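You operate a simulated robot arm through the tools that you are given. There is no shell and no other tool. Be economical: measure what you need, move in short steps, check, and stop when the job is done.

Carry out the task below with a simulated robot arm. There is one attempt and no reset: what you move stays moved.

TASK
Brush slate bole over the clamped moulding's top, let it dry, then move it to the green mat.
Fine: use the yellow brush and put it back; leave the blue brush; black knob to FREE and stop slid right back first.

The check looks at the end state, three seconds after you hand in, the way a careful person would. Anything else that was tipped, shoved, dropped, spilled or broken makes it a failure.

THE ROBOT
A 7-joint arm with a two-finger parallel gripper, fixed in place. Base frame: the origin is at the foot of the arm, x ahead of it, y to its left, z up. Lengths are in cm, angles in rad, forces in N, time in s.
Its first joint turns from -1.152 to 1.152 rad. Payload 2.6 kg.
The tool frame sits at the grasp point between the pads (the TCP): z along the fingers, y along the line on which they close. The tips reach 3 cm beyond it. Largest opening 9.4 cm; finger width 2.8, thickness 1; the body of the gripper, 5 by 9.6 cm, starts 5.5 cm behind the TCP.
Orientation is told as [roll, pitch, yaw] about the base's x, y, z axes, in that order, counted from this pose: with the fingers straight down and closing along the base's y, the tool's x points along the base's -x, its y along +y and its z along -z.

THE INTERFACE
- The arm moves only by the tool nudge_tool. Its argument "targets" is a list of rows, each an object of numbers (a shift or turn left out is 0, a gripper value left out holds the last): "tx", "ty", "tz": the shift along the tool's x, y, z in units of 500 mm (1.0 is 500 mm); "ax", "ay", "az": the turn, a rotation vector about the tool's x, y, z in units of 60 degrees (1.0 is 60 degrees); "claw": the opening in per cent of the stroke, from 0 (shut) to 100 (fully open). In form: [{"tx": .., "ty": .., "tz": .., "ax": .., "ay": .., "az": .., "claw": ..}, ...]. A call has 1 to 12 rows; each row is the pose to reach, as a shift and turn from the pose commanded when the call began, along the tool's axes at that moment. A call with a number of a shift or a turn outside -1 to 1 is refused whole. A row lasts 0.2 s, in which the tool goes at most 5 cm and 0.15 rad; a call with a longer step from one row to the next is refused whole, and so is a gripper value outside its range. Where a pose cannot be reached the arm comes as near as it can. A force on the tool above 40 N (or 10 N above the force at the start of the call, whichever is more), or a blocked arm, ends the call early, and 0.2 s more pass. The fingers move at their own pace (about 7.2 cm/s each) and stop on an object; they squeeze with about 26 N. The grip force told is the motor's: it shows also when the fingers shut on nothing. Time passes only in rows, and 0.2 s behind the last, so rows that repeat a pose let the fingers close. The reply holds the time, the measured pose of the TCP, the force on the tool along the base axes, the opening and the grip force, in the units named above and with some noise.
- Cameras (640 x 400 px; columns grow to the right, rows downward): "scene" is fixed at [2.98, 42.13, 58.07]; the picture's right is [-0.85, -0.53, 0.00], its down [-0.22, 0.35, -0.91] and it looks along [0.48, -0.77, -0.42] (base axes); focal length 354 px, centre (320, 200). "wrist" rides on the gripper at [7.6, 1.4, -10.3] in the tool frame; the picture's right is [-0.18, 0.98, 0.00], its down [-0.75, -0.14, -0.64] and it looks along [-0.63, -0.12, 0.77] (tool axes); focal length 243 px, centre (320, 200). There is no depth. A picture from a camera that has moved, and an enlarged one, comes with that camera's place and axes in the base frame and with its lens.
- snapshot(camera): a new picture of that camera. It takes no simulated time.
- zoom(camera, box): a new picture of the part [left, top, right, bottom] of that camera's present view, enlarged. It takes no simulated time.
- job_done(): hands the job in; it is judged then, once.

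Go step by step. Nothing tells you positions but the pictures and the camera data: compare them with the known pose of the tool, close in by small moves and look again before you grip or let go. The budget is 120 turns and 68 pictures, counting those below and the enlarged ones. Unless the task says otherwise, let go and move clear before handing in, and close with one line.

The tools are called after ">>>" as a command line: name --argument value ..., lists and objects as JSON in quotes. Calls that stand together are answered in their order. nudge_tool: Moves the arm, as the interface text tells. Its arguments: {"type":"object","properties":{"targets":{"type":"array"}},"required":["targets"]} The other tools are called the same way: snapshot (camera) takes a picture; zoom (camera, box) takes an enlarged picture of a part of a camera's view; job_done () hands the job in.

At the start:

```text
time_s: 0.0
ee_pos: [35.89, -18.56, 32.62]
tool_rot: [-0.001, 0.0, -0.002]
force: [-0.3, 0.4, 0.5]
finger_gap: 9.4
grip_force: 0.0
```

scene: 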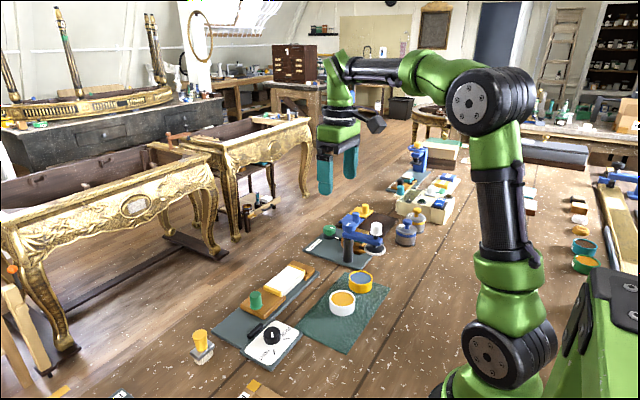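
wrist: 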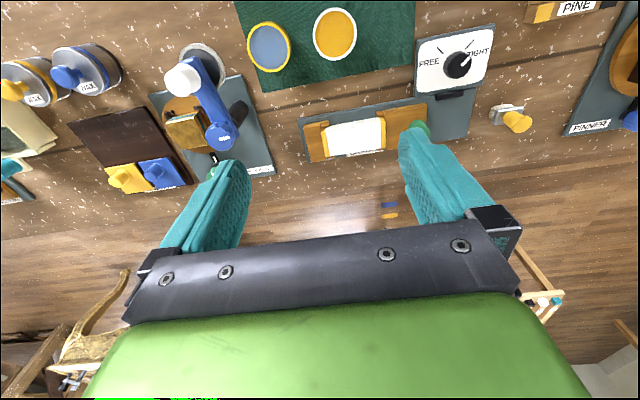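

I see a bench with a clamp fixture with a black knob, a green mat with two pots, and a second blue device. I'll enlarge several parts to understand it.

>>> zoom --camera "scene" --box '[180, 240, 400, 378]'

>>> zoom --camera "scene" --box '[300, 140, 480, 270]'

>>> zoom --camera "wrist" --box '[0, 0, 320, 200]'

>>> zoom --camera "wrist" --box '[240, 0, 640, 250]'

```text
2.90 times, centred on (290, 309) of scene
camera zoom: at [2.98, 42.13, 58.07], right [-0.85, -0.53, 0.0], down [-0.22, 0.35, -0.91], along [0.48, -0.77, -0.42], focal length 1025 px, centre (407, -116)
```

zoom: 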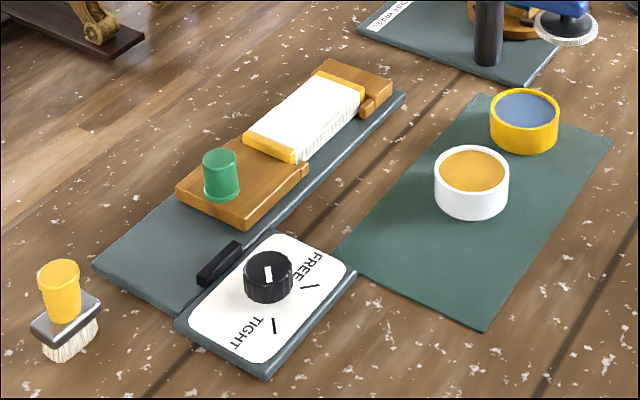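

```text
3.08 times, centred on (390, 205) of scene
camera zoom: at [2.98, 42.13, 58.07], right [-0.85, -0.53, 0.0], down [-0.22, 0.35, -0.91], along [0.48, -0.77, -0.42], focal length 1088 px, centre (105, 185)
```

zoom: 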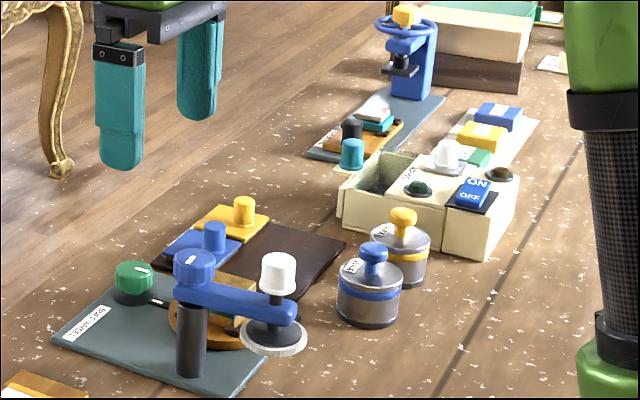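

```text
2.00 times, centred on (160, 100) of wrist
camera zoom: at [28.32, -17.06, 42.84], right [0.18, 0.98, 0.0], down [0.75, -0.14, 0.64], along [0.63, -0.12, -0.77], focal length 485 px, centre (640, 400)
```

zoom: 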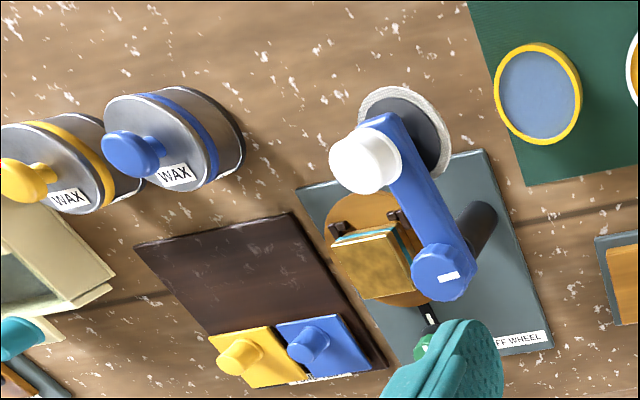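

```text
1.60 times, centred on (440, 125) of wrist
camera zoom: at [28.32, -17.06, 42.84], right [0.18, 0.98, 0.0], down [0.75, -0.14, 0.64], along [0.63, -0.12, -0.77], focal length 388 px, centre (128, 320)
```

zoom: 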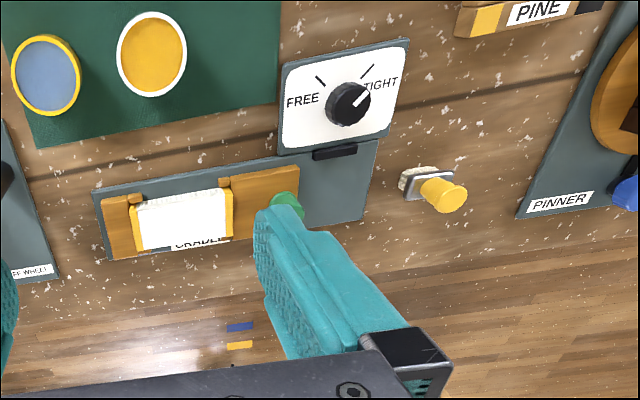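

The two views disagree on how high the bench is, with rays crossing near z≈0 rather than -15.7. I'll move the gripper toward the left and look again to triangulate with the wrist camera alone.

>>> nudge_tool --targets '[{"ty": 0.09}, {"ty": 0.18}, {"ty": 0.27}, {"ty": 0.36}, {"ty": 0.4}, {"ty": 0.4}]'

>>> snapshot --camera "wrist"

>>> snapshot --camera "scene"

```text
time_s: 1.4
ee_pos: [36.07, 1.42, 32.64]
tool_rot: [-0.001, -0.001, -0.001]
force: [0.6, 0.0, 0.2]
finger_gap: 9.42
grip_force: 0.0
```

```text
61 pictures are left
camera wrist: at [28.36, 2.92, 42.94], right [0.19, 0.98, 0.0], down [0.75, -0.14, 0.64], along [0.63, -0.12, -0.77], focal length 243 px, centre (320, 200)
```

wrist: 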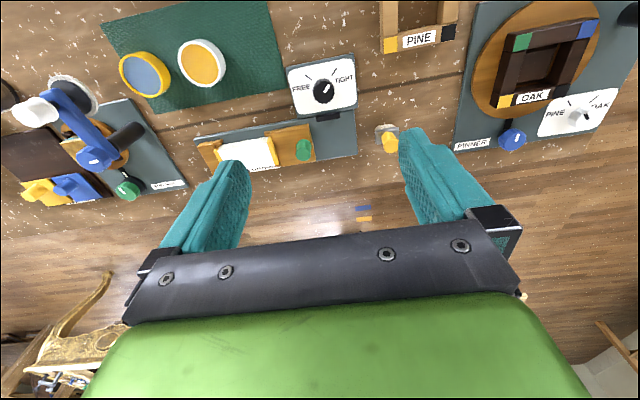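

```text
60 pictures are left
```

scene: 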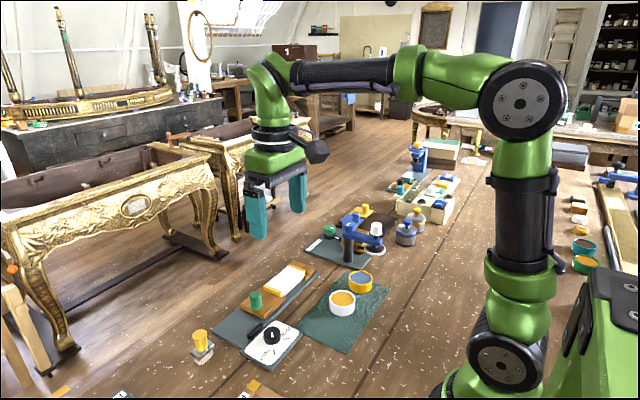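

Triangulating the knob with the wrist camera alone puts it near (39.5, 1, 3), so the real tabletop is around z≈0, not -15.7. I'll back up and lower for a closer look.

>>> nudge_tool --targets '[{"tx": 0.05, "tz": 0.06, "ty": -0.01}, {"tx": 0.1, "tz": 0.12, "ty": -0.02}, {"tx": 0.15, "tz": 0.18, "ty": -0.03}, {"tx": 0.2, "tz": 0.24, "ty": -0.04}, {"tx": 0.2, "tz": 0.24, "ty": -0.04}]'

>>> snapshot --camera "wrist"

```text
time_s: 2.6
ee_pos: [26.01, -0.56, 20.54]
tool_rot: [0.001, 0.0, -0.002]
force: [2.0, 0.2, 0.1]
finger_gap: 9.41
grip_force: 0.1
```

```text
59 pictures are left
camera wrist: at [18.31, 0.94, 30.91], right [0.18, 0.98, 0.0], down [0.75, -0.14, 0.64], along [0.63, -0.12, -0.77], focal length 243 px, centre (320, 200)
```

wrist: 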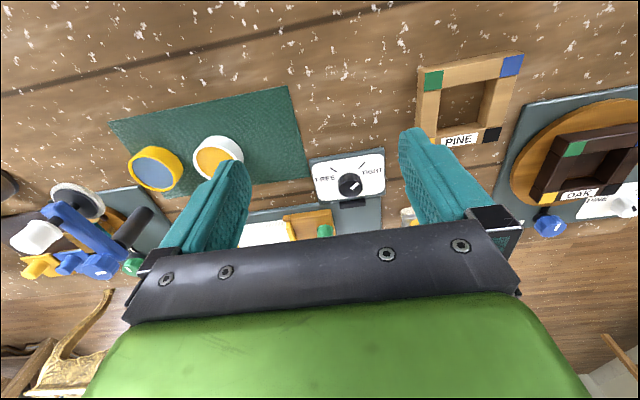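

The tabletop is at z≈0.1, which two cameras agree on. The mat spans about x 26–38.6, y -28–-4.5; the slate pot (yellow rim) is at ≈(32.6,-25). I'll enlarge the cradle and brush.

>>> zoom --camera "scene" --box '[232, 255, 322, 315]'

>>> zoom --camera "scene" --box '[180, 310, 310, 398]'

>>> zoom --camera "scene" --box '[40, 340, 180, 400]'

>>> zoom --camera "scene" --box '[540, 180, 640, 290]'

```text
6.67 times, centred on (277, 285) of scene
camera zoom: at [2.98, 42.13, 58.07], right [-0.85, -0.53, 0.0], down [-0.22, 0.35, -0.91], along [0.48, -0.77, -0.42], focal length 2358 px, centre (607, -367)
```

zoom: 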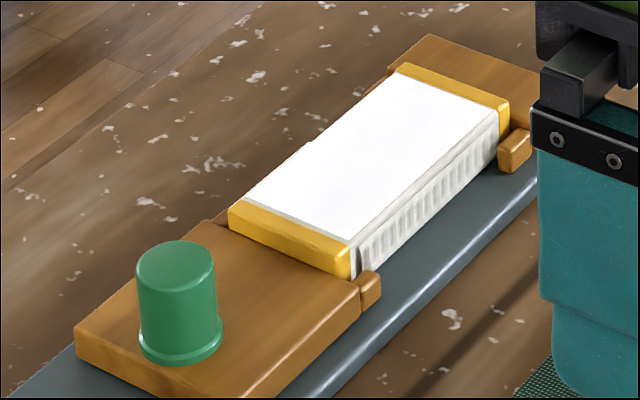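

```text
4.55 times, centred on (245, 354) of scene
camera zoom: at [2.98, 42.13, 58.07], right [-0.85, -0.53, 0.0], down [-0.22, 0.35, -0.91], along [0.48, -0.77, -0.42], focal length 1607 px, centre (661, -500)
```

zoom: 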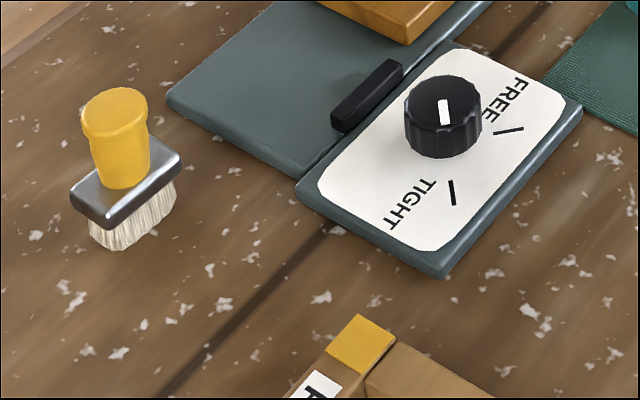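

```text
4.57 times, centred on (110, 370) of scene
camera zoom: at [2.98, 42.13, 58.07], right [-0.85, -0.53, 0.0], down [-0.22, 0.35, -0.91], along [0.48, -0.77, -0.42], focal length 1617 px, centre (1280, -577)
```

zoom: 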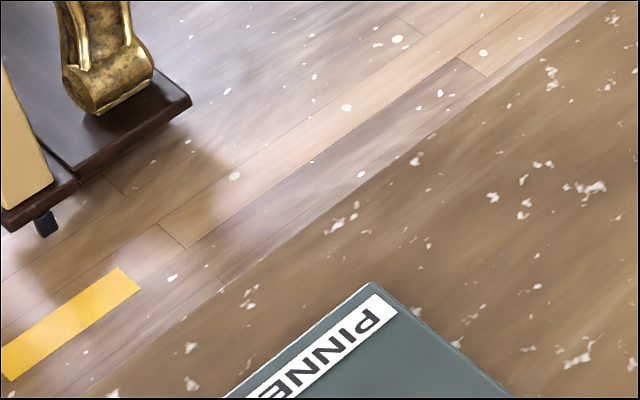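

```text
3.64 times, centred on (590, 235) of scene
camera zoom: at [2.98, 42.13, 58.07], right [-0.85, -0.53, 0.0], down [-0.22, 0.35, -0.91], along [0.48, -0.77, -0.42], focal length 1286 px, centre (-662, 73)
```

zoom: 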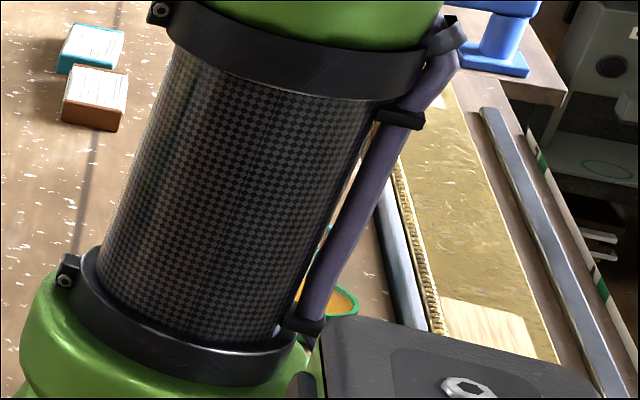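

The brush stands at ≈(49.3, 11.3) with its handle top near z 6.7, and the moulding is at x 46.5–51.6, y -20.4–-10. I'll hover over the brush for a close look.

>>> nudge_tool --targets '[{"tx": -0.07, "ty": 0.04}, {"tx": -0.14, "ty": 0.08}, {"tx": -0.21, "ty": 0.12}, {"tx": -0.28, "ty": 0.16, "tz": 0.02}, {"tx": -0.35, "ty": 0.2, "tz": 0.04}, {"tx": -0.42, "ty": 0.23, "tz": 0.07}, {"tx": -0.46, "ty": 0.237, "tz": 0.09}, {"tx": -0.46, "ty": 0.237, "tz": 0.09}]'

>>> snapshot --camera "wrist"

>>> snapshot --camera "scene"

```text
time_s: 4.4
ee_pos: [49.0, 11.25, 15.81]
tool_rot: [0.0, -0.001, -0.002]
force: [0.1, 0.4, 0.7]
finger_gap: 9.41
grip_force: 0.0
```

```text
54 pictures are left
camera wrist: at [41.33, 12.73, 26.26], right [0.19, 0.98, 0.0], down [0.75, -0.14, 0.64], along [0.63, -0.12, -0.77], focal length 243 px, centre (320, 200)
```

wrist: 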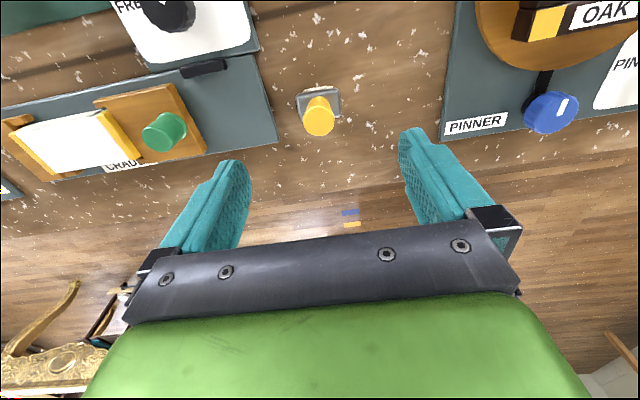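

```text
53 pictures are left
```

scene: 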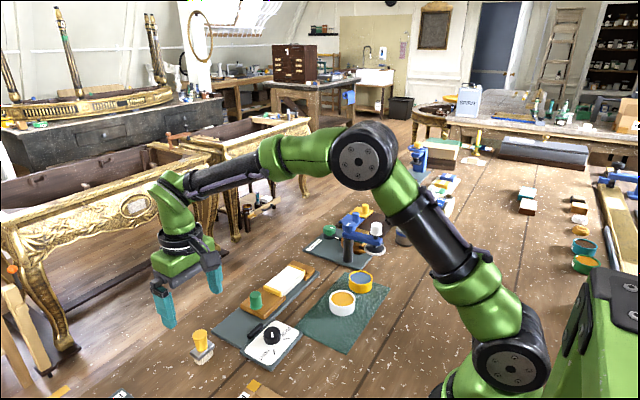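

The brush sits nearly below the TCP at ≈(48.9, 11.1). I'll enlarge it to check its size.

>>> zoom --camera "wrist" --box '[270, 70, 370, 150]'

>>> zoom --camera "wrist" --box '[0, 0, 280, 190]'

```text
5.00 times, centred on (320, 110) of wrist
camera zoom: at [41.33, 12.73, 26.26], right [0.19, 0.98, 0.0], down [0.75, -0.14, 0.64], along [0.63, -0.12, -0.77], focal length 1213 px, centre (320, 650)
```

zoom: 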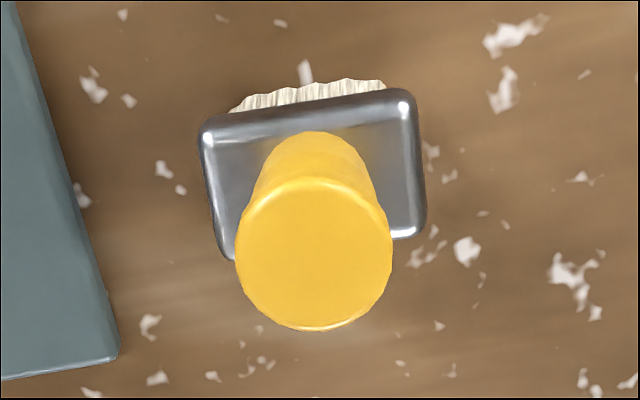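

```text
2.11 times, centred on (140, 95) of wrist
camera zoom: at [41.33, 12.73, 26.26], right [0.19, 0.98, 0.0], down [0.75, -0.14, 0.64], along [0.63, -0.12, -0.77], focal length 511 px, centre (699, 421)
```

zoom: 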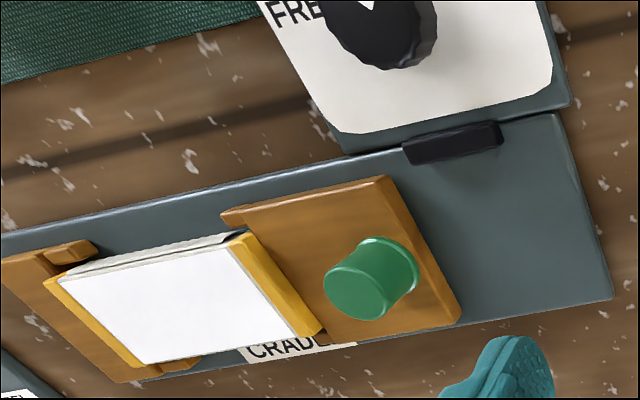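

Brush centre is ≈(49.1, 11.1), with the handle 2.6 cm thick from z≈3 to 6.5. I'll descend to TCP z≈6.45, so the tips stay above the ferrule, and close.

>>> nudge_tool --targets '[{"tz": 0.06, "ty": -0.003}, {"tz": 0.11, "ty": -0.003}, {"tz": 0.15, "ty": -0.003}, {"tz": 0.175, "ty": -0.003}, {"tz": 0.186, "ty": -0.003}, {"tz": 0.186, "ty": -0.003}]'

>>> snapshot --camera "wrist"

>>> zoom --camera "scene" --box '[140, 280, 270, 380]'

```text
time_s: 5.8
ee_pos: [48.99, 11.12, 6.59]
tool_rot: [0.0, -0.001, -0.001]
force: [0.4, 0.8, -0.5]
finger_gap: 9.41
grip_force: 0.1
```

```text
50 pictures are left
camera wrist: at [41.35, 12.65, 17.02], right [0.18, 0.98, 0.0], down [0.75, -0.14, 0.64], along [0.63, -0.12, -0.77], focal length 243 px, centre (320, 200)
```

wrist: 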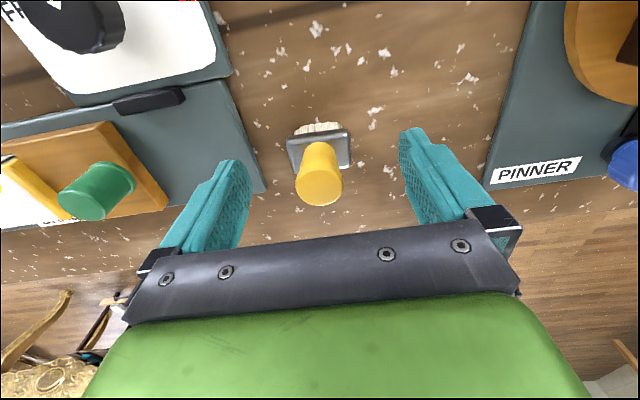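

```text
4.00 times, centred on (205, 330) of scene
camera zoom: at [2.99, 42.13, 58.07], right [-0.85, -0.53, 0.0], down [-0.22, 0.35, -0.91], along [0.48, -0.77, -0.42], focal length 1415 px, centre (780, -320)
```

zoom: 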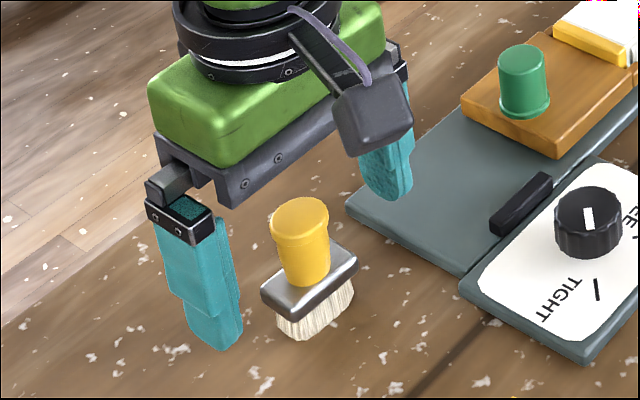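

The fingers straddle the handle properly. Closing now.

>>> nudge_tool --targets '[{"claw": 0}, {"claw": 0}, {"claw": 0}, {"claw": 0}, {"claw": 0}]'

```text
time_s: 7.0
ee_pos: [49.0, 11.08, 6.81]
tool_rot: [0.001, -0.001, 0.001]
force: [0.5, -0.3, 0.3]
finger_gap: 2.3
grip_force: 26.1
```

Gripped with a 2.3 cm gap. I'll lift and travel to above the slate pot.

>>> nudge_tool --targets '[{"tz": -0.06}, {"tz": -0.12}, {"tz": -0.18}, {"tz": -0.22}, {"tz": -0.22, "tx": 0.04, "ty": -0.08}, {"tz": -0.22, "tx": 0.08, "ty": -0.16}, {"tz": -0.22, "tx": 0.12, "ty": -0.24}, {"tz": -0.22, "tx": 0.16, "ty": -0.32}, {"tz": -0.22, "tx": 0.2, "ty": -0.4}, {"tz": -0.22, "tx": 0.24, "ty": -0.48}, {"tz": -0.22, "tx": 0.28, "ty": -0.56}, {"tz": -0.22, "tx": 0.31, "ty": -0.62}]'

>>> nudge_tool --targets '[{"ty": -0.05, "tx": 0.01}, {"ty": -0.09, "tx": 0.02}, {"ty": -0.1, "tx": 0.02}, {"ty": -0.1, "tx": 0.02}]'

>>> snapshot --camera "wrist"

>>> zoom --camera "scene" --box '[280, 180, 460, 300]'

```text
time_s: 9.6
ee_pos: [33.5, -19.86, 17.62]
tool_rot: [-0.001, -0.001, -0.001]
force: [-0.1, -0.4, -1.0]
finger_gap: 2.22
grip_force: 25.9
```

```text
time_s: 10.6
ee_pos: [32.44, -24.91, 17.74]
tool_rot: [-0.001, 0.0, -0.001]
force: [-0.9, -0.3, -1.5]
finger_gap: 2.26
grip_force: 25.9
```

```text
48 pictures are left
camera wrist: at [24.84, -23.35, 27.99], right [0.19, 0.98, 0.0], down [0.75, -0.14, 0.64], along [0.63, -0.12, -0.77], focal length 243 px, centre (320, 200)
```

wrist: 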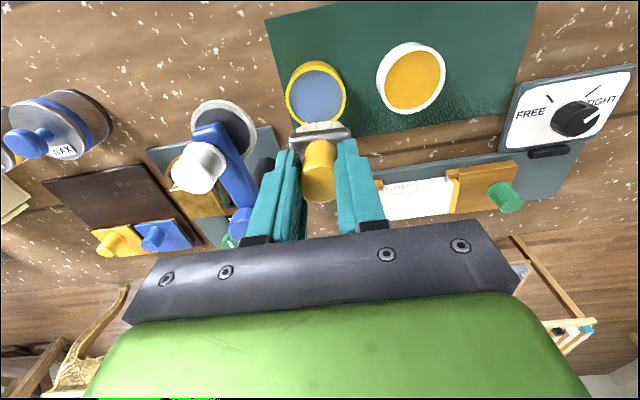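

```text
3.33 times, centred on (370, 240) of scene
camera zoom: at [2.99, 42.13, 58.07], right [-0.85, -0.53, 0.0], down [-0.22, 0.35, -0.91], along [0.48, -0.77, -0.42], focal length 1179 px, centre (153, 67)
```

zoom: 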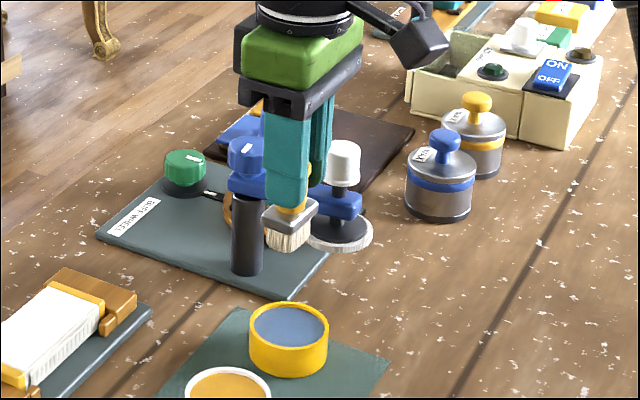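

The brush is nearly centred over the slate pot at ≈(32.4, -25.1). I'll lower it so the bristle tips go to about z 1.4.

>>> nudge_tool --targets '[{"tz": 0.06, "ty": -0.003}, {"tz": 0.11, "ty": -0.003}, {"tz": 0.14, "ty": -0.003}, {"tz": 0.16, "ty": -0.003}]'

>>> zoom --camera "scene" --box '[310, 220, 410, 310]'

>>> zoom --camera "wrist" --box '[240, 60, 440, 200]'

```text
time_s: 11.6
ee_pos: [32.39, -24.99, 9.7]
tool_rot: [-0.001, 0.0, -0.003]
force: [-0.4, -0.2, -1.0]
finger_gap: 2.26
grip_force: 26.1
```

```text
4.44 times, centred on (360, 265) of scene
camera zoom: at [2.99, 42.13, 58.07], right [-0.85, -0.53, 0.0], down [-0.22, 0.35, -0.91], along [0.48, -0.77, -0.42], focal length 1572 px, centre (142, -89)
```

zoom: 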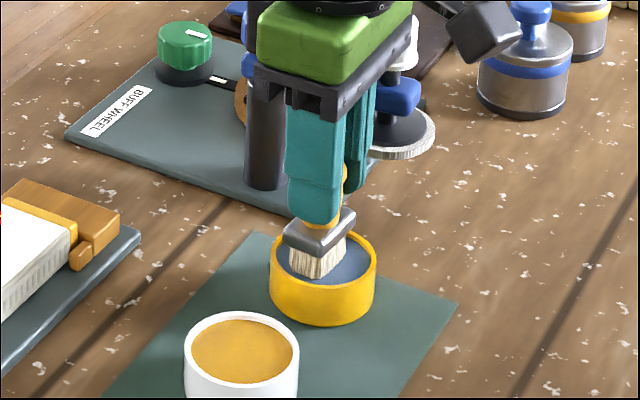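

```text
2.86 times, centred on (340, 130) of wrist
camera zoom: at [24.79, -23.5, 20.04], right [0.19, 0.98, 0.0], down [0.75, -0.14, 0.64], along [0.63, -0.12, -0.77], focal length 693 px, centre (263, 400)
```

zoom: 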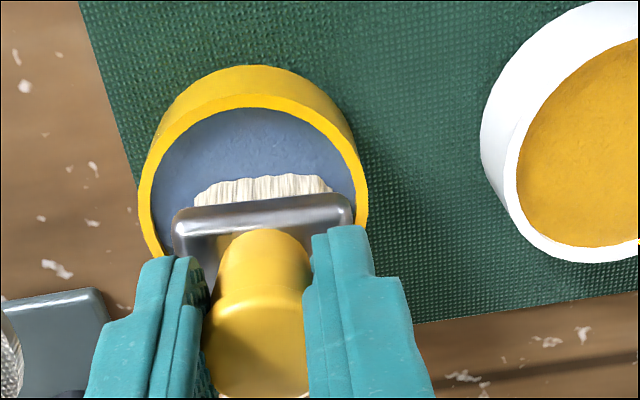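

The bristles hang just above the slate paint, inside the rim. I'll dip, move slightly, hold and lift.

>>> nudge_tool --targets '[{"tz": 0.015}, {"tz": 0.03}, {"tz": 0.036}, {"tz": 0.036}, {"tz": 0.036, "tx": 0.006}, {"tz": 0.036, "tx": 0.006}, {"tz": 0.036}, {"tz": 0.036}]'

>>> zoom --camera "scene" --box '[310, 220, 410, 310]'

```text
time_s: 12.0
ee_pos: [32.54, -25.08, 9.53]
tool_rot: [-0.002, -0.007, -0.002]
force: [0.5, -0.7, 5.4]
finger_gap: 2.25
grip_force: 25.5
stopped in row 2: the force on the tool passed its limit (the readings are from after the stop); the commanded pose is now the measured one
```

```text
4.44 times, centred on (360, 265) of scene
camera zoom: at [2.98, 42.13, 58.07], right [-0.85, -0.53, 0.0], down [-0.22, 0.35, -0.91], along [0.48, -0.77, -0.42], focal length 1572 px, centre (142, -89)
```

zoom: 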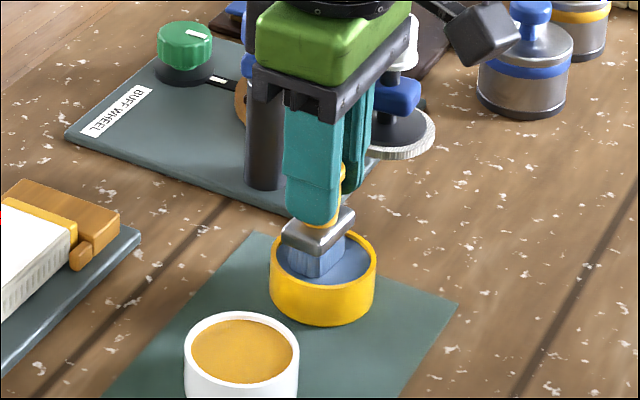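

The bristles have turned slate-blue, so the brush is loaded. I'll lift clear and travel to above the moulding.

>>> nudge_tool --targets '[{"tz": -0.03}, {"tz": -0.09}, {"tz": -0.15}, {"tz": -0.16, "tx": -0.08, "ty": 0.05}, {"tz": -0.16, "tx": -0.16, "ty": 0.1}, {"tz": -0.16, "tx": -0.24, "ty": 0.15}, {"tz": -0.16, "tx": -0.3, "ty": 0.19}, {"tz": -0.16, "tx": -0.332, "ty": 0.199}, {"tz": -0.12, "tx": -0.332, "ty": 0.199}, {"tz": -0.08, "tx": -0.332, "ty": 0.199}, {"tz": -0.06, "tx": -0.332, "ty": 0.199}, {"tz": -0.06, "tx": -0.332, "ty": 0.199}]'

>>> snapshot --camera "wrist"

>>> zoom --camera "scene" --box '[220, 220, 350, 320]'

```text
time_s: 14.6
ee_pos: [49.16, -15.13, 12.5]
tool_rot: [-0.002, -0.006, -0.003]
force: [0.5, 0.0, -1.5]
finger_gap: 2.24
grip_force: 25.9
```

```text
43 pictures are left
camera wrist: at [41.52, -13.6, 22.83], right [0.19, 0.98, 0.0], down [0.75, -0.14, 0.65], along [0.64, -0.12, -0.76], focal length 243 px, centre (320, 200)
```

wrist: 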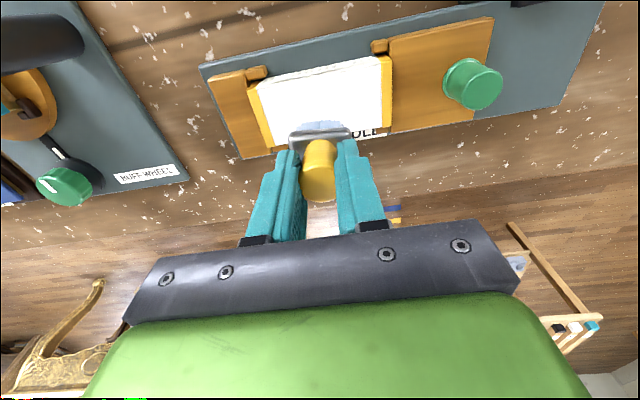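

```text
4.00 times, centred on (285, 270) of scene
camera zoom: at [2.99, 42.13, 58.07], right [-0.85, -0.53, 0.0], down [-0.22, 0.35, -0.91], along [0.48, -0.77, -0.42], focal length 1415 px, centre (460, -80)
```

zoom: 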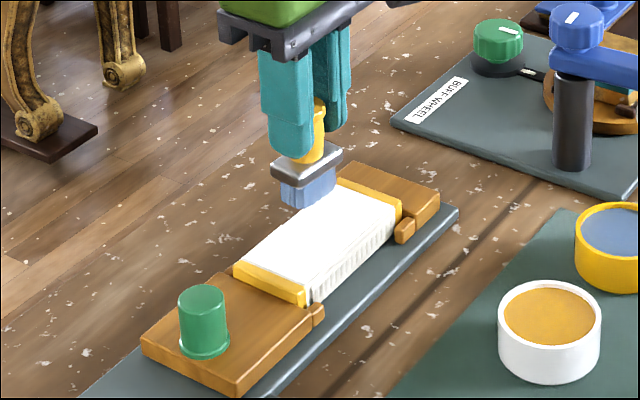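

The moulding top is about z≈3.1, spanning x 46–51.3 and y -19.9–-9.5. I'll lower gently at its centre to find contact near TCP z≈9.7.

>>> nudge_tool --targets '[{"tz": 0.02, "tx": 0.01, "ty": 0.008}, {"tz": 0.04, "tx": 0.01, "ty": 0.008}, {"tz": 0.05, "tx": 0.01, "ty": 0.008}, {"tz": 0.052, "tx": 0.01, "ty": 0.008}]'

>>> zoom --camera "scene" --box '[250, 240, 330, 300]'

```text
time_s: 15.6
ee_pos: [48.75, -14.72, 10.12]
tool_rot: [-0.002, -0.01, -0.003]
force: [-4.7, 0.2, 15.9]
finger_gap: 2.24
grip_force: 26.5
```

```text
6.67 times, centred on (290, 270) of scene
camera zoom: at [2.97, 42.13, 58.06], right [-0.85, -0.53, 0.0], down [-0.22, 0.35, -0.91], along [0.48, -0.77, -0.42], focal length 2358 px, centre (520, -267)
```

zoom: 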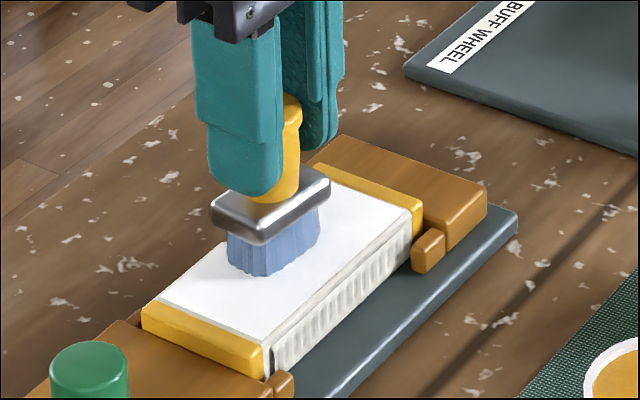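

The bristles touch at about 16 N. I'll ease up slightly and stroke along the length of the moulding.

>>> nudge_tool --targets '[{"tz": -0.003}, {"tz": -0.003, "ty": 0.028}, {"tz": -0.003, "ty": 0.056}, {"tz": -0.003, "ty": 0.028}, {"tz": -0.003, "ty": 0}, {"tz": -0.003, "ty": -0.03}, {"tz": -0.003, "ty": -0.058}, {"tz": -0.003, "ty": -0.058}]'

>>> zoom --camera "scene" --box '[250, 240, 330, 300]'

```text
time_s: 17.4
ee_pos: [48.63, -17.64, 10.1]
tool_rot: [-0.003, -0.004, -0.004]
force: [-0.5, 0.3, -1.5]
finger_gap: 2.21
grip_force: 26.0
```

```text
6.67 times, centred on (290, 270) of scene
camera zoom: at [2.99, 42.13, 58.07], right [-0.85, -0.53, 0.0], down [-0.22, 0.35, -0.91], along [0.48, -0.77, -0.42], focal length 2358 px, centre (520, -267)
```

zoom: 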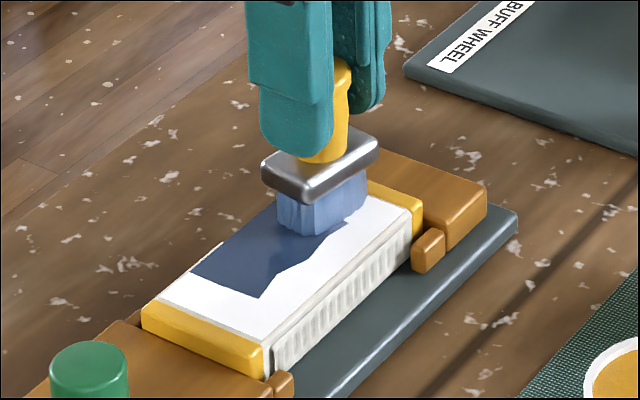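

The strokes lay slate colour down well, so I'll cover the near side and extend towards both ends.

>>> nudge_tool --targets '[{"tz": 0.002, "ty": -0.008}, {"tz": 0.002, "tx": 0.024, "ty": -0.008}, {"tz": 0.002, "tx": 0.024, "ty": 0.02}, {"tz": 0.002, "tx": 0.024, "ty": 0.05}, {"tz": 0.002, "tx": 0.024, "ty": 0.08}, {"tz": 0.002, "tx": 0.024, "ty": 0.11}, {"tz": 0.002, "tx": 0.024, "ty": 0.13}, {"tz": 0.002, "tx": 0.044, "ty": 0.13}, {"tz": 0.002, "tx": 0.044, "ty": 0.1}, {"tz": 0.002, "tx": 0.044, "ty": 0.065}, {"tz": 0.002, "tx": 0.044, "ty": 0.03}, {"tz": 0.002, "tx": 0.044, "ty": -0.008}]'

>>> zoom --camera "scene" --box '[250, 240, 330, 300]'

```text
time_s: 20.0
ee_pos: [46.49, -18.07, 9.99]
tool_rot: [-0.003, -0.005, -0.002]
force: [0.0, 3.9, 11.2]
finger_gap: 2.21
grip_force: 26.3
```

```text
6.67 times, centred on (290, 270) of scene
camera zoom: at [2.98, 42.13, 58.06], right [-0.85, -0.53, 0.0], down [-0.22, 0.35, -0.91], along [0.48, -0.77, -0.42], focal length 2358 px, centre (520, -267)
```

zoom: 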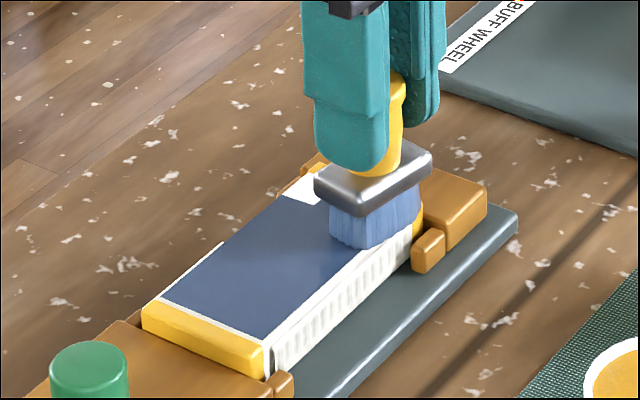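

Almost everything is covered; the far outer corner is still white. I'll sweep there and along the far edge.

>>> nudge_tool --targets '[{"tx": -0.02}, {"tx": -0.045}, {"tx": -0.07}, {"tx": -0.07, "ty": 0.03}, {"tx": -0.07, "ty": 0.06}, {"tx": -0.07, "ty": 0.09}, {"tx": -0.07, "ty": 0.12}, {"tx": -0.07, "ty": 0.138}, {"tx": -0.07, "ty": 0.138, "tz": -0.04}, {"tx": -0.07, "ty": 0.138, "tz": -0.12}, {"tx": -0.07, "ty": 0.138, "tz": -0.18}, {"tx": -0.07, "ty": 0.138, "tz": -0.18}]'

>>> zoom --camera "scene" --box '[250, 240, 330, 300]'

```text
time_s: 22.6
ee_pos: [49.89, -11.06, 19.05]
tool_rot: [0.0, -0.005, -0.003]
force: [-0.3, 0.4, -0.8]
finger_gap: 2.23
grip_force: 26.0
```

```text
6.67 times, centred on (290, 270) of scene
camera zoom: at [2.98, 42.13, 58.07], right [-0.85, -0.53, 0.0], down [-0.22, 0.35, -0.91], along [0.48, -0.77, -0.42], focal length 2358 px, centre (520, -267)
```

zoom: 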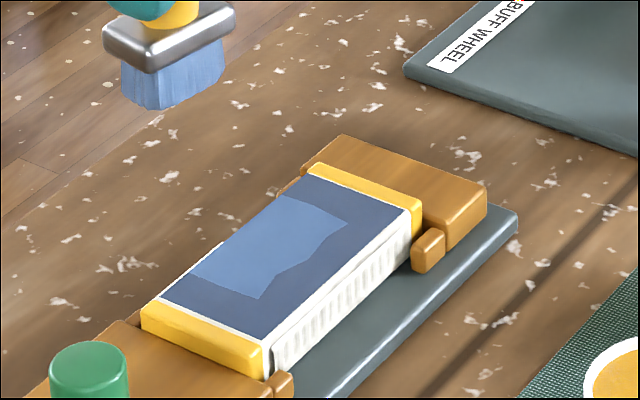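

The top is fully covered, and the first strokes have already dried to a lighter slate. I'll put the brush back at (49.0, 11.1) while the rest dries.

>>> nudge_tool --targets '[{"ty": 0.08, "tx": 0.01}, {"ty": 0.16, "tx": 0.018}, {"ty": 0.24, "tx": 0.018}, {"ty": 0.32, "tx": 0.018}, {"ty": 0.4, "tx": 0.018}, {"ty": 0.443, "tx": 0.018}, {"ty": 0.443, "tx": 0.018, "tz": 0.06}, {"ty": 0.443, "tx": 0.018, "tz": 0.12}, {"ty": 0.443, "tx": 0.018, "tz": 0.18}, {"ty": 0.443, "tx": 0.018, "tz": 0.22}, {"ty": 0.443, "tx": 0.018, "tz": 0.236}, {"ty": 0.443, "tx": 0.018, "tz": 0.236}]'

>>> zoom --camera "scene" --box '[150, 280, 270, 380]'

```text
time_s: 25.2
ee_pos: [49.12, 10.9, 7.28]
tool_rot: [-0.001, -0.008, -0.003]
force: [-0.4, 0.2, -1.3]
finger_gap: 2.24
grip_force: 26.0
```

```text
4.00 times, centred on (210, 330) of scene
camera zoom: at [2.99, 42.13, 58.07], right [-0.85, -0.53, 0.0], down [-0.22, 0.35, -0.91], along [0.48, -0.77, -0.42], focal length 1415 px, centre (760, -320)
```

zoom: 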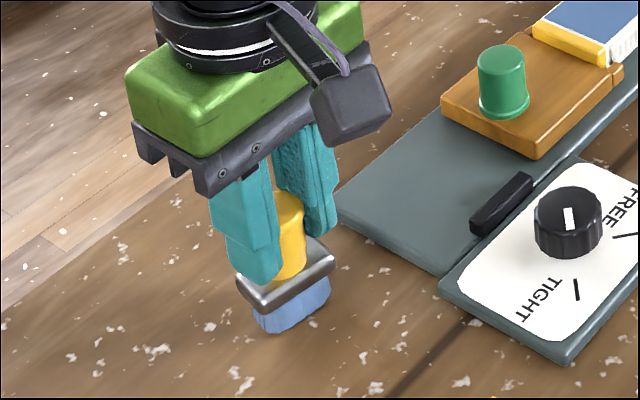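

Descending slowly to the table, watching the force.

>>> nudge_tool --targets '[{"tz": 0.004, "ty": 0.003}, {"tz": 0.008, "ty": 0.003}, {"tz": 0.011, "ty": 0.003}, {"tz": 0.011, "ty": 0.003}]'

```text
time_s: 26.2
ee_pos: [49.24, 11.19, 6.89]
tool_rot: [-0.001, -0.011, -0.005]
force: [-8.7, -2.2, 28.4]
finger_gap: 2.25
grip_force: 26.0
```

The brush is firmly on the table. I'll ease up and open.

>>> nudge_tool --targets '[{"tz": -0.003}, {"tz": -0.005}, {"tz": -0.005}]'

```text
time_s: 27.0
ee_pos: [49.17, 11.19, 6.86]
tool_rot: [-0.001, -0.008, -0.002]
force: [3.2, 3.5, 11.5]
finger_gap: 2.24
grip_force: 25.8
```

>>> nudge_tool --targets '[{"tz": -0.002}, {"tz": -0.002, "claw": 30}, {"tz": -0.002, "claw": 60}, {"tz": -0.002, "claw": 100}, {"tz": -0.002, "claw": 100}, {"tz": -0.002, "claw": 100}]'

>>> zoom --camera "scene" --box '[150, 280, 270, 380]'

```text
time_s: 28.4
ee_pos: [49.22, 11.16, 7.05]
tool_rot: [-0.003, -0.007, -0.003]
force: [0.1, -0.6, -0.1]
finger_gap: 9.4
grip_force: 0.0
```

```text
4.00 times, centred on (210, 330) of scene
camera zoom: at [2.98, 42.13, 58.07], right [-0.85, -0.53, 0.0], down [-0.22, 0.35, -0.91], along [0.48, -0.77, -0.42], focal length 1415 px, centre (760, -320)
```

zoom: 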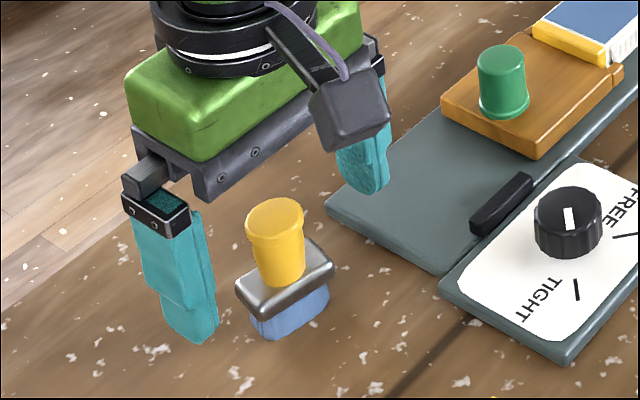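

The brush stands upright at its old place. I'll rise and hover over the black knob.

>>> nudge_tool --targets '[{"tz": -0.05}, {"tz": -0.12}, {"tz": -0.18}, {"tz": -0.2, "tx": 0.05, "ty": -0.05}, {"tz": -0.2, "tx": 0.1, "ty": -0.1}, {"tz": -0.18, "tx": 0.15, "ty": -0.15, "claw": 60}, {"tz": -0.16, "tx": 0.194, "ty": -0.198}, {"tz": -0.14, "tx": 0.194, "ty": -0.198}, {"tz": -0.14, "tx": 0.194, "ty": -0.198}]'

>>> zoom --camera "wrist" --box '[220, 20, 420, 160]'

>>> zoom --camera "scene" --box '[230, 300, 320, 380]'

```text
time_s: 30.4
ee_pos: [39.47, 1.24, 14.05]
tool_rot: [-0.002, -0.007, -0.002]
force: [0.5, -0.1, 1.1]
finger_gap: 5.66
grip_force: 0.0
```

```text
2.86 times, centred on (320, 90) of wrist
camera zoom: at [31.67, 2.76, 24.23], right [0.19, 0.98, 0.0], down [0.75, -0.14, 0.65], along [0.64, -0.12, -0.76], focal length 693 px, centre (320, 514)
```

zoom: 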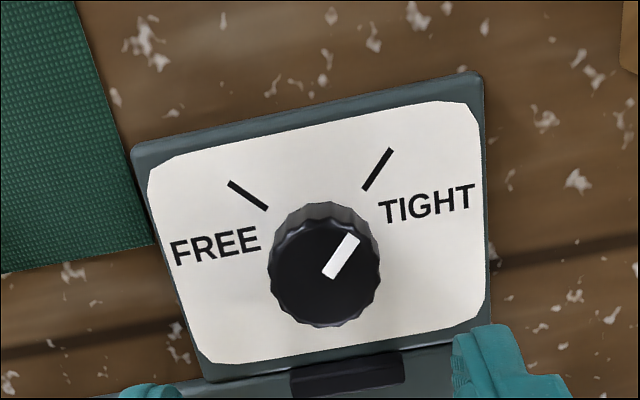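

```text
5.00 times, centred on (275, 340) of scene
camera zoom: at [2.98, 42.13, 58.07], right [-0.85, -0.53, 0.0], down [-0.22, 0.35, -0.91], along [0.48, -0.77, -0.42], focal length 1768 px, centre (545, -500)
```

zoom: 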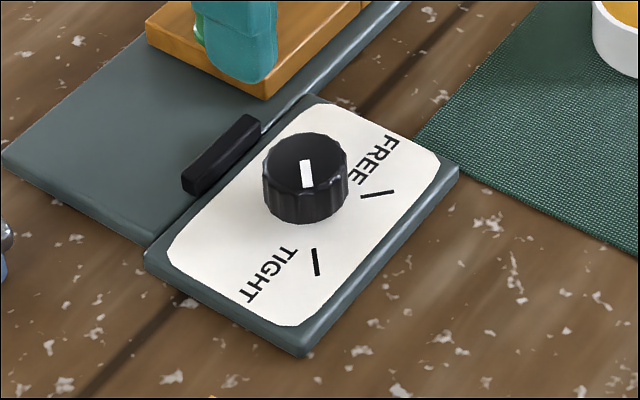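

The knob is at ≈(39.77, 1.4), top z≈3.2, and needs a 90° counter-clockwise turn seen from above. I'll pre-rotate the gripper 45° the other way.

>>> nudge_tool --targets '[{"az": 0.125, "tx": -0.006, "ty": 0.003}, {"az": 0.25, "tx": -0.006, "ty": 0.003}, {"az": 0.375, "tx": -0.006, "ty": 0.003}, {"az": 0.5, "tx": -0.006, "ty": 0.003}, {"az": 0.625, "tx": -0.006, "ty": 0.003}, {"az": 0.75, "tx": -0.006, "ty": 0.003}, {"az": 0.75, "tx": -0.006, "ty": 0.003}]'

>>> snapshot --camera "wrist"

```text
time_s: 32.0
ee_pos: [39.64, 1.47, 13.86]
tool_rot: [0.004, -0.005, -0.791]
force: [0.1, -0.5, 0.2]
finger_gap: 5.62
grip_force: 0.1
```

```text
33 pictures are left
camera wrist: at [35.25, 7.98, 24.24], right [0.83, 0.56, 0.0], down [0.43, -0.63, 0.65], along [0.36, -0.53, -0.76], focal length 243 px, centre (320, 200)
```

wrist: 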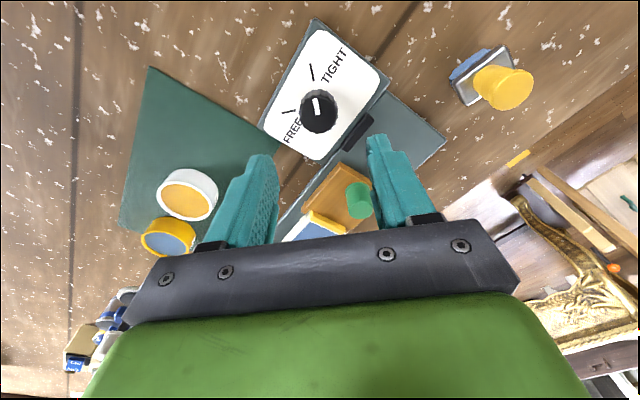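

Descending around the knob, then gripping it.

>>> nudge_tool --targets '[{"tz": 0.06}, {"tz": 0.11}, {"tz": 0.15}, {"tz": 0.175}, {"tz": 0.186}, {"tz": 0.186}, {"tz": 0.186, "claw": 0}, {"tz": 0.186, "claw": 0}, {"tz": 0.186, "claw": 0}]'

>>> zoom --camera "scene" --box '[220, 280, 330, 370]'

```text
time_s: 34.0
ee_pos: [39.56, 1.38, 4.62]
tool_rot: [0.001, -0.004, -0.79]
force: [-10.6, -8.8, 1.6]
finger_gap: 3.36
grip_force: 44.9
```

```text
4.44 times, centred on (275, 325) of scene
camera zoom: at [2.99, 42.13, 58.07], right [-0.85, -0.53, 0.0], down [-0.22, 0.35, -0.91], along [0.48, -0.77, -0.42], focal length 1572 px, centre (520, -356)
```

zoom: 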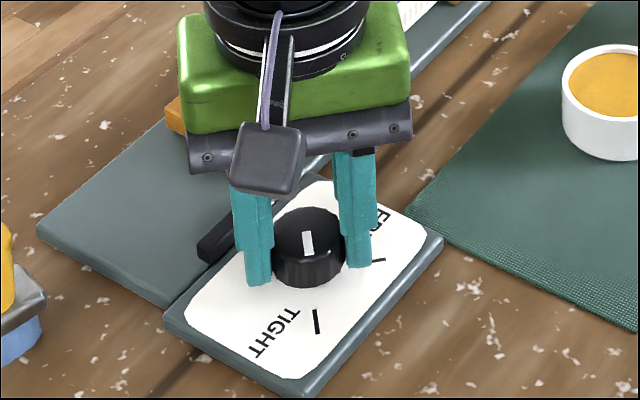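

The knob is gripped with a small off-centre force. I'll correct by 1.5 mm and turn 45° at first.

>>> nudge_tool --targets '[{"ty": -0.003}, {"ty": -0.003, "az": -0.12}, {"ty": -0.003, "az": -0.24}, {"ty": -0.003, "az": -0.36}, {"ty": -0.003, "az": -0.48}, {"ty": -0.003, "az": -0.6}, {"ty": -0.003, "az": -0.72}, {"ty": -0.003, "az": -0.75}]'

>>> zoom --camera "scene" --box '[220, 280, 330, 370]'

```text
time_s: 35.8
ee_pos: [39.55, 1.23, 4.62]
tool_rot: [-0.002, -0.006, 0.0]
force: [-5.2, -6.0, -15.2]
finger_gap: 3.39
grip_force: 45.3
```

```text
4.44 times, centred on (275, 325) of scene
camera zoom: at [2.99, 42.13, 58.07], right [-0.85, -0.53, 0.0], down [-0.22, 0.35, -0.91], along [0.48, -0.77, -0.42], focal length 1572 px, centre (520, -356)
```

zoom: 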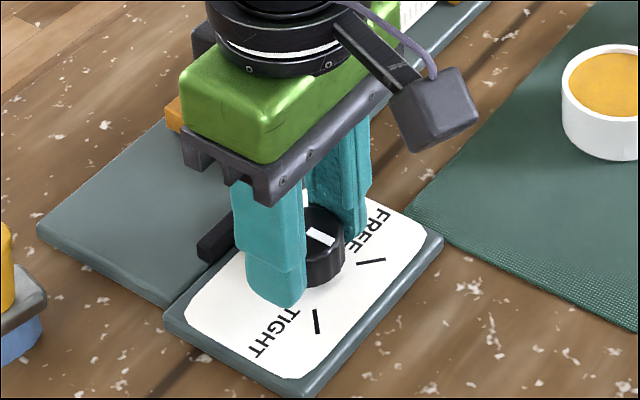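

The knob turned along with the gripper. Now the other 45°.

>>> nudge_tool --targets '[{"az": -0.12}, {"az": -0.24}, {"az": -0.36}, {"az": -0.48}, {"az": -0.6}, {"az": -0.72}, {"az": -0.76}, {"az": -0.76}]'

>>> zoom --camera "scene" --box '[220, 280, 330, 370]'

```text
time_s: 37.6
ee_pos: [39.61, 1.23, 4.69]
tool_rot: [-0.006, -0.003, 0.793]
force: [7.8, -8.9, -29.3]
finger_gap: 3.39
grip_force: 44.7
```

```text
4.44 times, centred on (275, 325) of scene
camera zoom: at [3.0, 42.13, 58.06], right [-0.85, -0.53, 0.0], down [-0.22, 0.35, -0.91], along [0.48, -0.77, -0.42], focal length 1572 px, centre (520, -356)
```

zoom: 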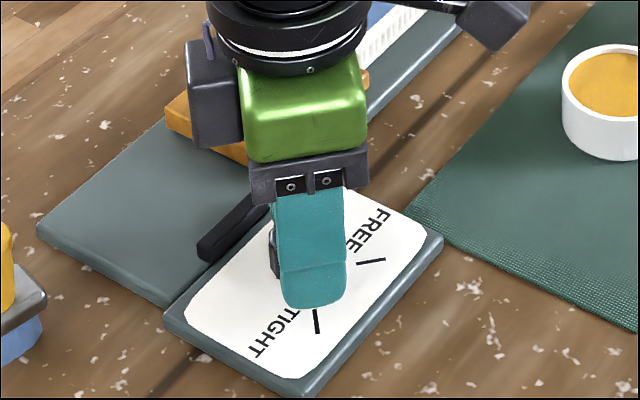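

I'll release, lift clear and check the pointer.

>>> nudge_tool --targets '[{"claw": 30}, {"claw": 60}, {"claw": 60}, {"tz": -0.04}, {"tz": -0.12}, {"tz": -0.2}, {"tz": -0.22}]'

>>> zoom --camera "scene" --box '[220, 250, 350, 370]'

```text
time_s: 39.2
ee_pos: [39.55, 1.24, 15.48]
tool_rot: [-0.005, -0.005, 0.793]
force: [0.1, -1.2, 0.4]
finger_gap: 5.64
grip_force: 0.0
```

```text
3.33 times, centred on (285, 310) of scene
camera zoom: at [2.98, 42.13, 58.07], right [-0.85, -0.53, 0.0], down [-0.22, 0.35, -0.91], along [0.48, -0.77, -0.42], focal length 1179 px, centre (437, -167)
```

zoom: 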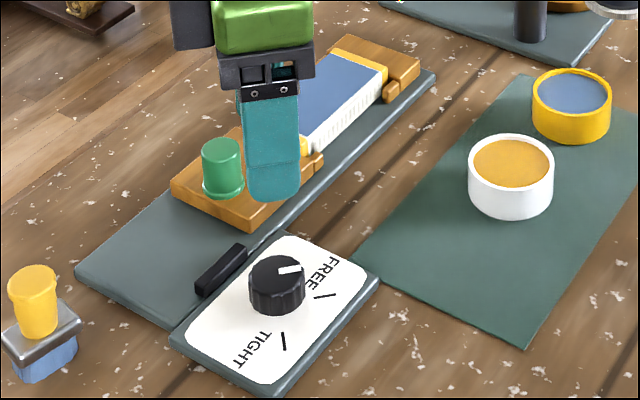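

The knob now points at FREE. I'll hover over the stop's green handle at ≈(48.4, -4.1), turning the gripper back.

>>> nudge_tool --targets '[{"az": 0.13, "tx": -0.01, "ty": -0.04}, {"az": 0.26, "tx": -0.02, "ty": -0.08}, {"az": 0.39, "tx": -0.03, "ty": -0.12}, {"az": 0.52, "tx": -0.04, "ty": -0.16}, {"az": 0.65, "tx": -0.048, "ty": -0.2}, {"az": 0.757, "tx": -0.048, "ty": -0.2, "tz": 0.02}, {"az": 0.757, "tx": -0.048, "ty": -0.2, "tz": 0.04, "claw": 70}, {"az": 0.757, "tx": -0.048, "ty": -0.2, "tz": 0.04}]'

>>> snapshot --camera "wrist"

>>> zoom --camera "scene" --box '[200, 240, 330, 340]'

```text
time_s: 41.0
ee_pos: [48.4, -3.96, 13.72]
tool_rot: [-0.002, -0.004, -0.002]
force: [0.3, -0.2, -0.4]
finger_gap: 6.58
grip_force: 0.0
```

```text
28 pictures are left
camera wrist: at [40.69, -2.43, 24.02], right [0.19, 0.98, 0.0], down [0.75, -0.14, 0.65], along [0.64, -0.12, -0.76], focal length 243 px, centre (320, 200)
```

wrist: 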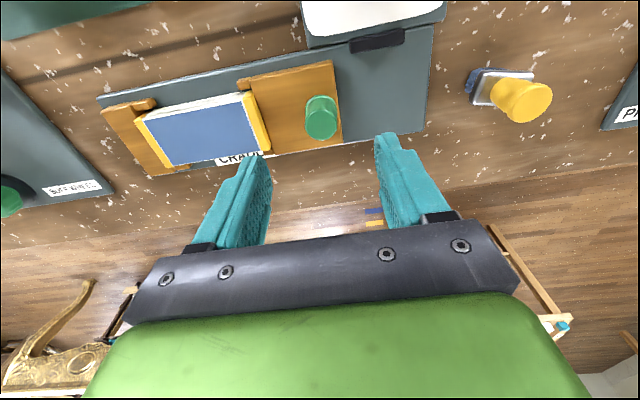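

```text
4.00 times, centred on (265, 290) of scene
camera zoom: at [2.99, 42.13, 58.07], right [-0.85, -0.53, 0.0], down [-0.22, 0.35, -0.91], along [0.48, -0.77, -0.42], focal length 1415 px, centre (540, -160)
```

zoom: 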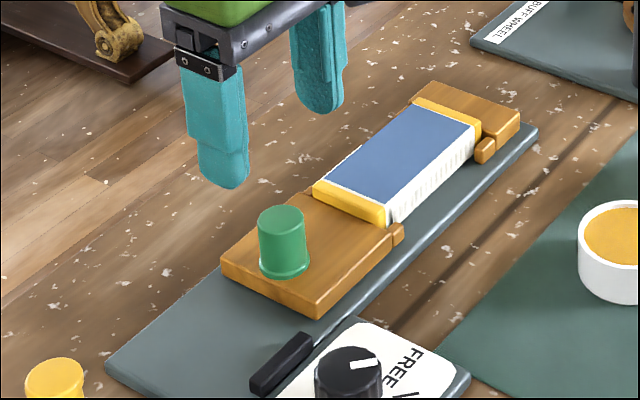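

The bole has dried to a uniform slate. The handle is at ≈(48.5, -3.9), top z≈5.2; I'll descend and grip it.

>>> nudge_tool --targets '[{"tz": 0.06, "ty": 0.002, "tx": -0.002}, {"tz": 0.11, "ty": 0.002, "tx": -0.002}, {"tz": 0.14, "ty": 0.002, "tx": -0.002}, {"tz": 0.158, "ty": 0.002, "tx": -0.002}, {"tz": 0.158, "ty": 0.002, "tx": -0.002}, {"tz": 0.158, "ty": 0.002, "tx": -0.002, "claw": 0}, {"tz": 0.158, "ty": 0.002, "tx": -0.002}, {"tz": 0.158, "ty": 0.002, "tx": -0.002}, {"tz": 0.158, "ty": 0.002, "tx": -0.002}]'

>>> zoom --camera "scene" --box '[200, 240, 330, 340]'

```text
time_s: 43.0
ee_pos: [48.59, -3.88, 5.85]
tool_rot: [-0.001, -0.007, -0.001]
force: [1.8, -0.7, -4.1]
finger_gap: 2.53
grip_force: 44.7
```

```text
4.00 times, centred on (265, 290) of scene
camera zoom: at [2.99, 42.13, 58.07], right [-0.85, -0.53, 0.0], down [-0.22, 0.35, -0.91], along [0.48, -0.77, -0.42], focal length 1415 px, centre (540, -160)
```

zoom: 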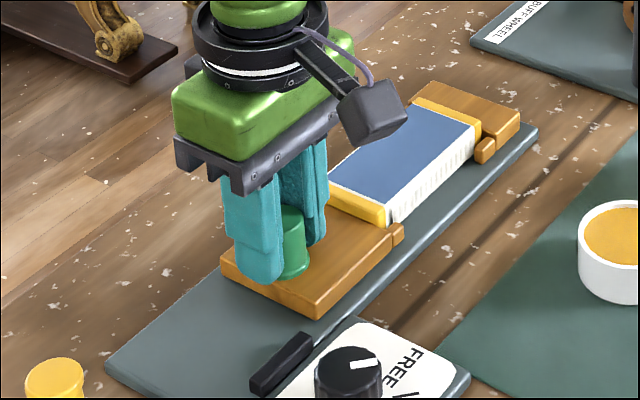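

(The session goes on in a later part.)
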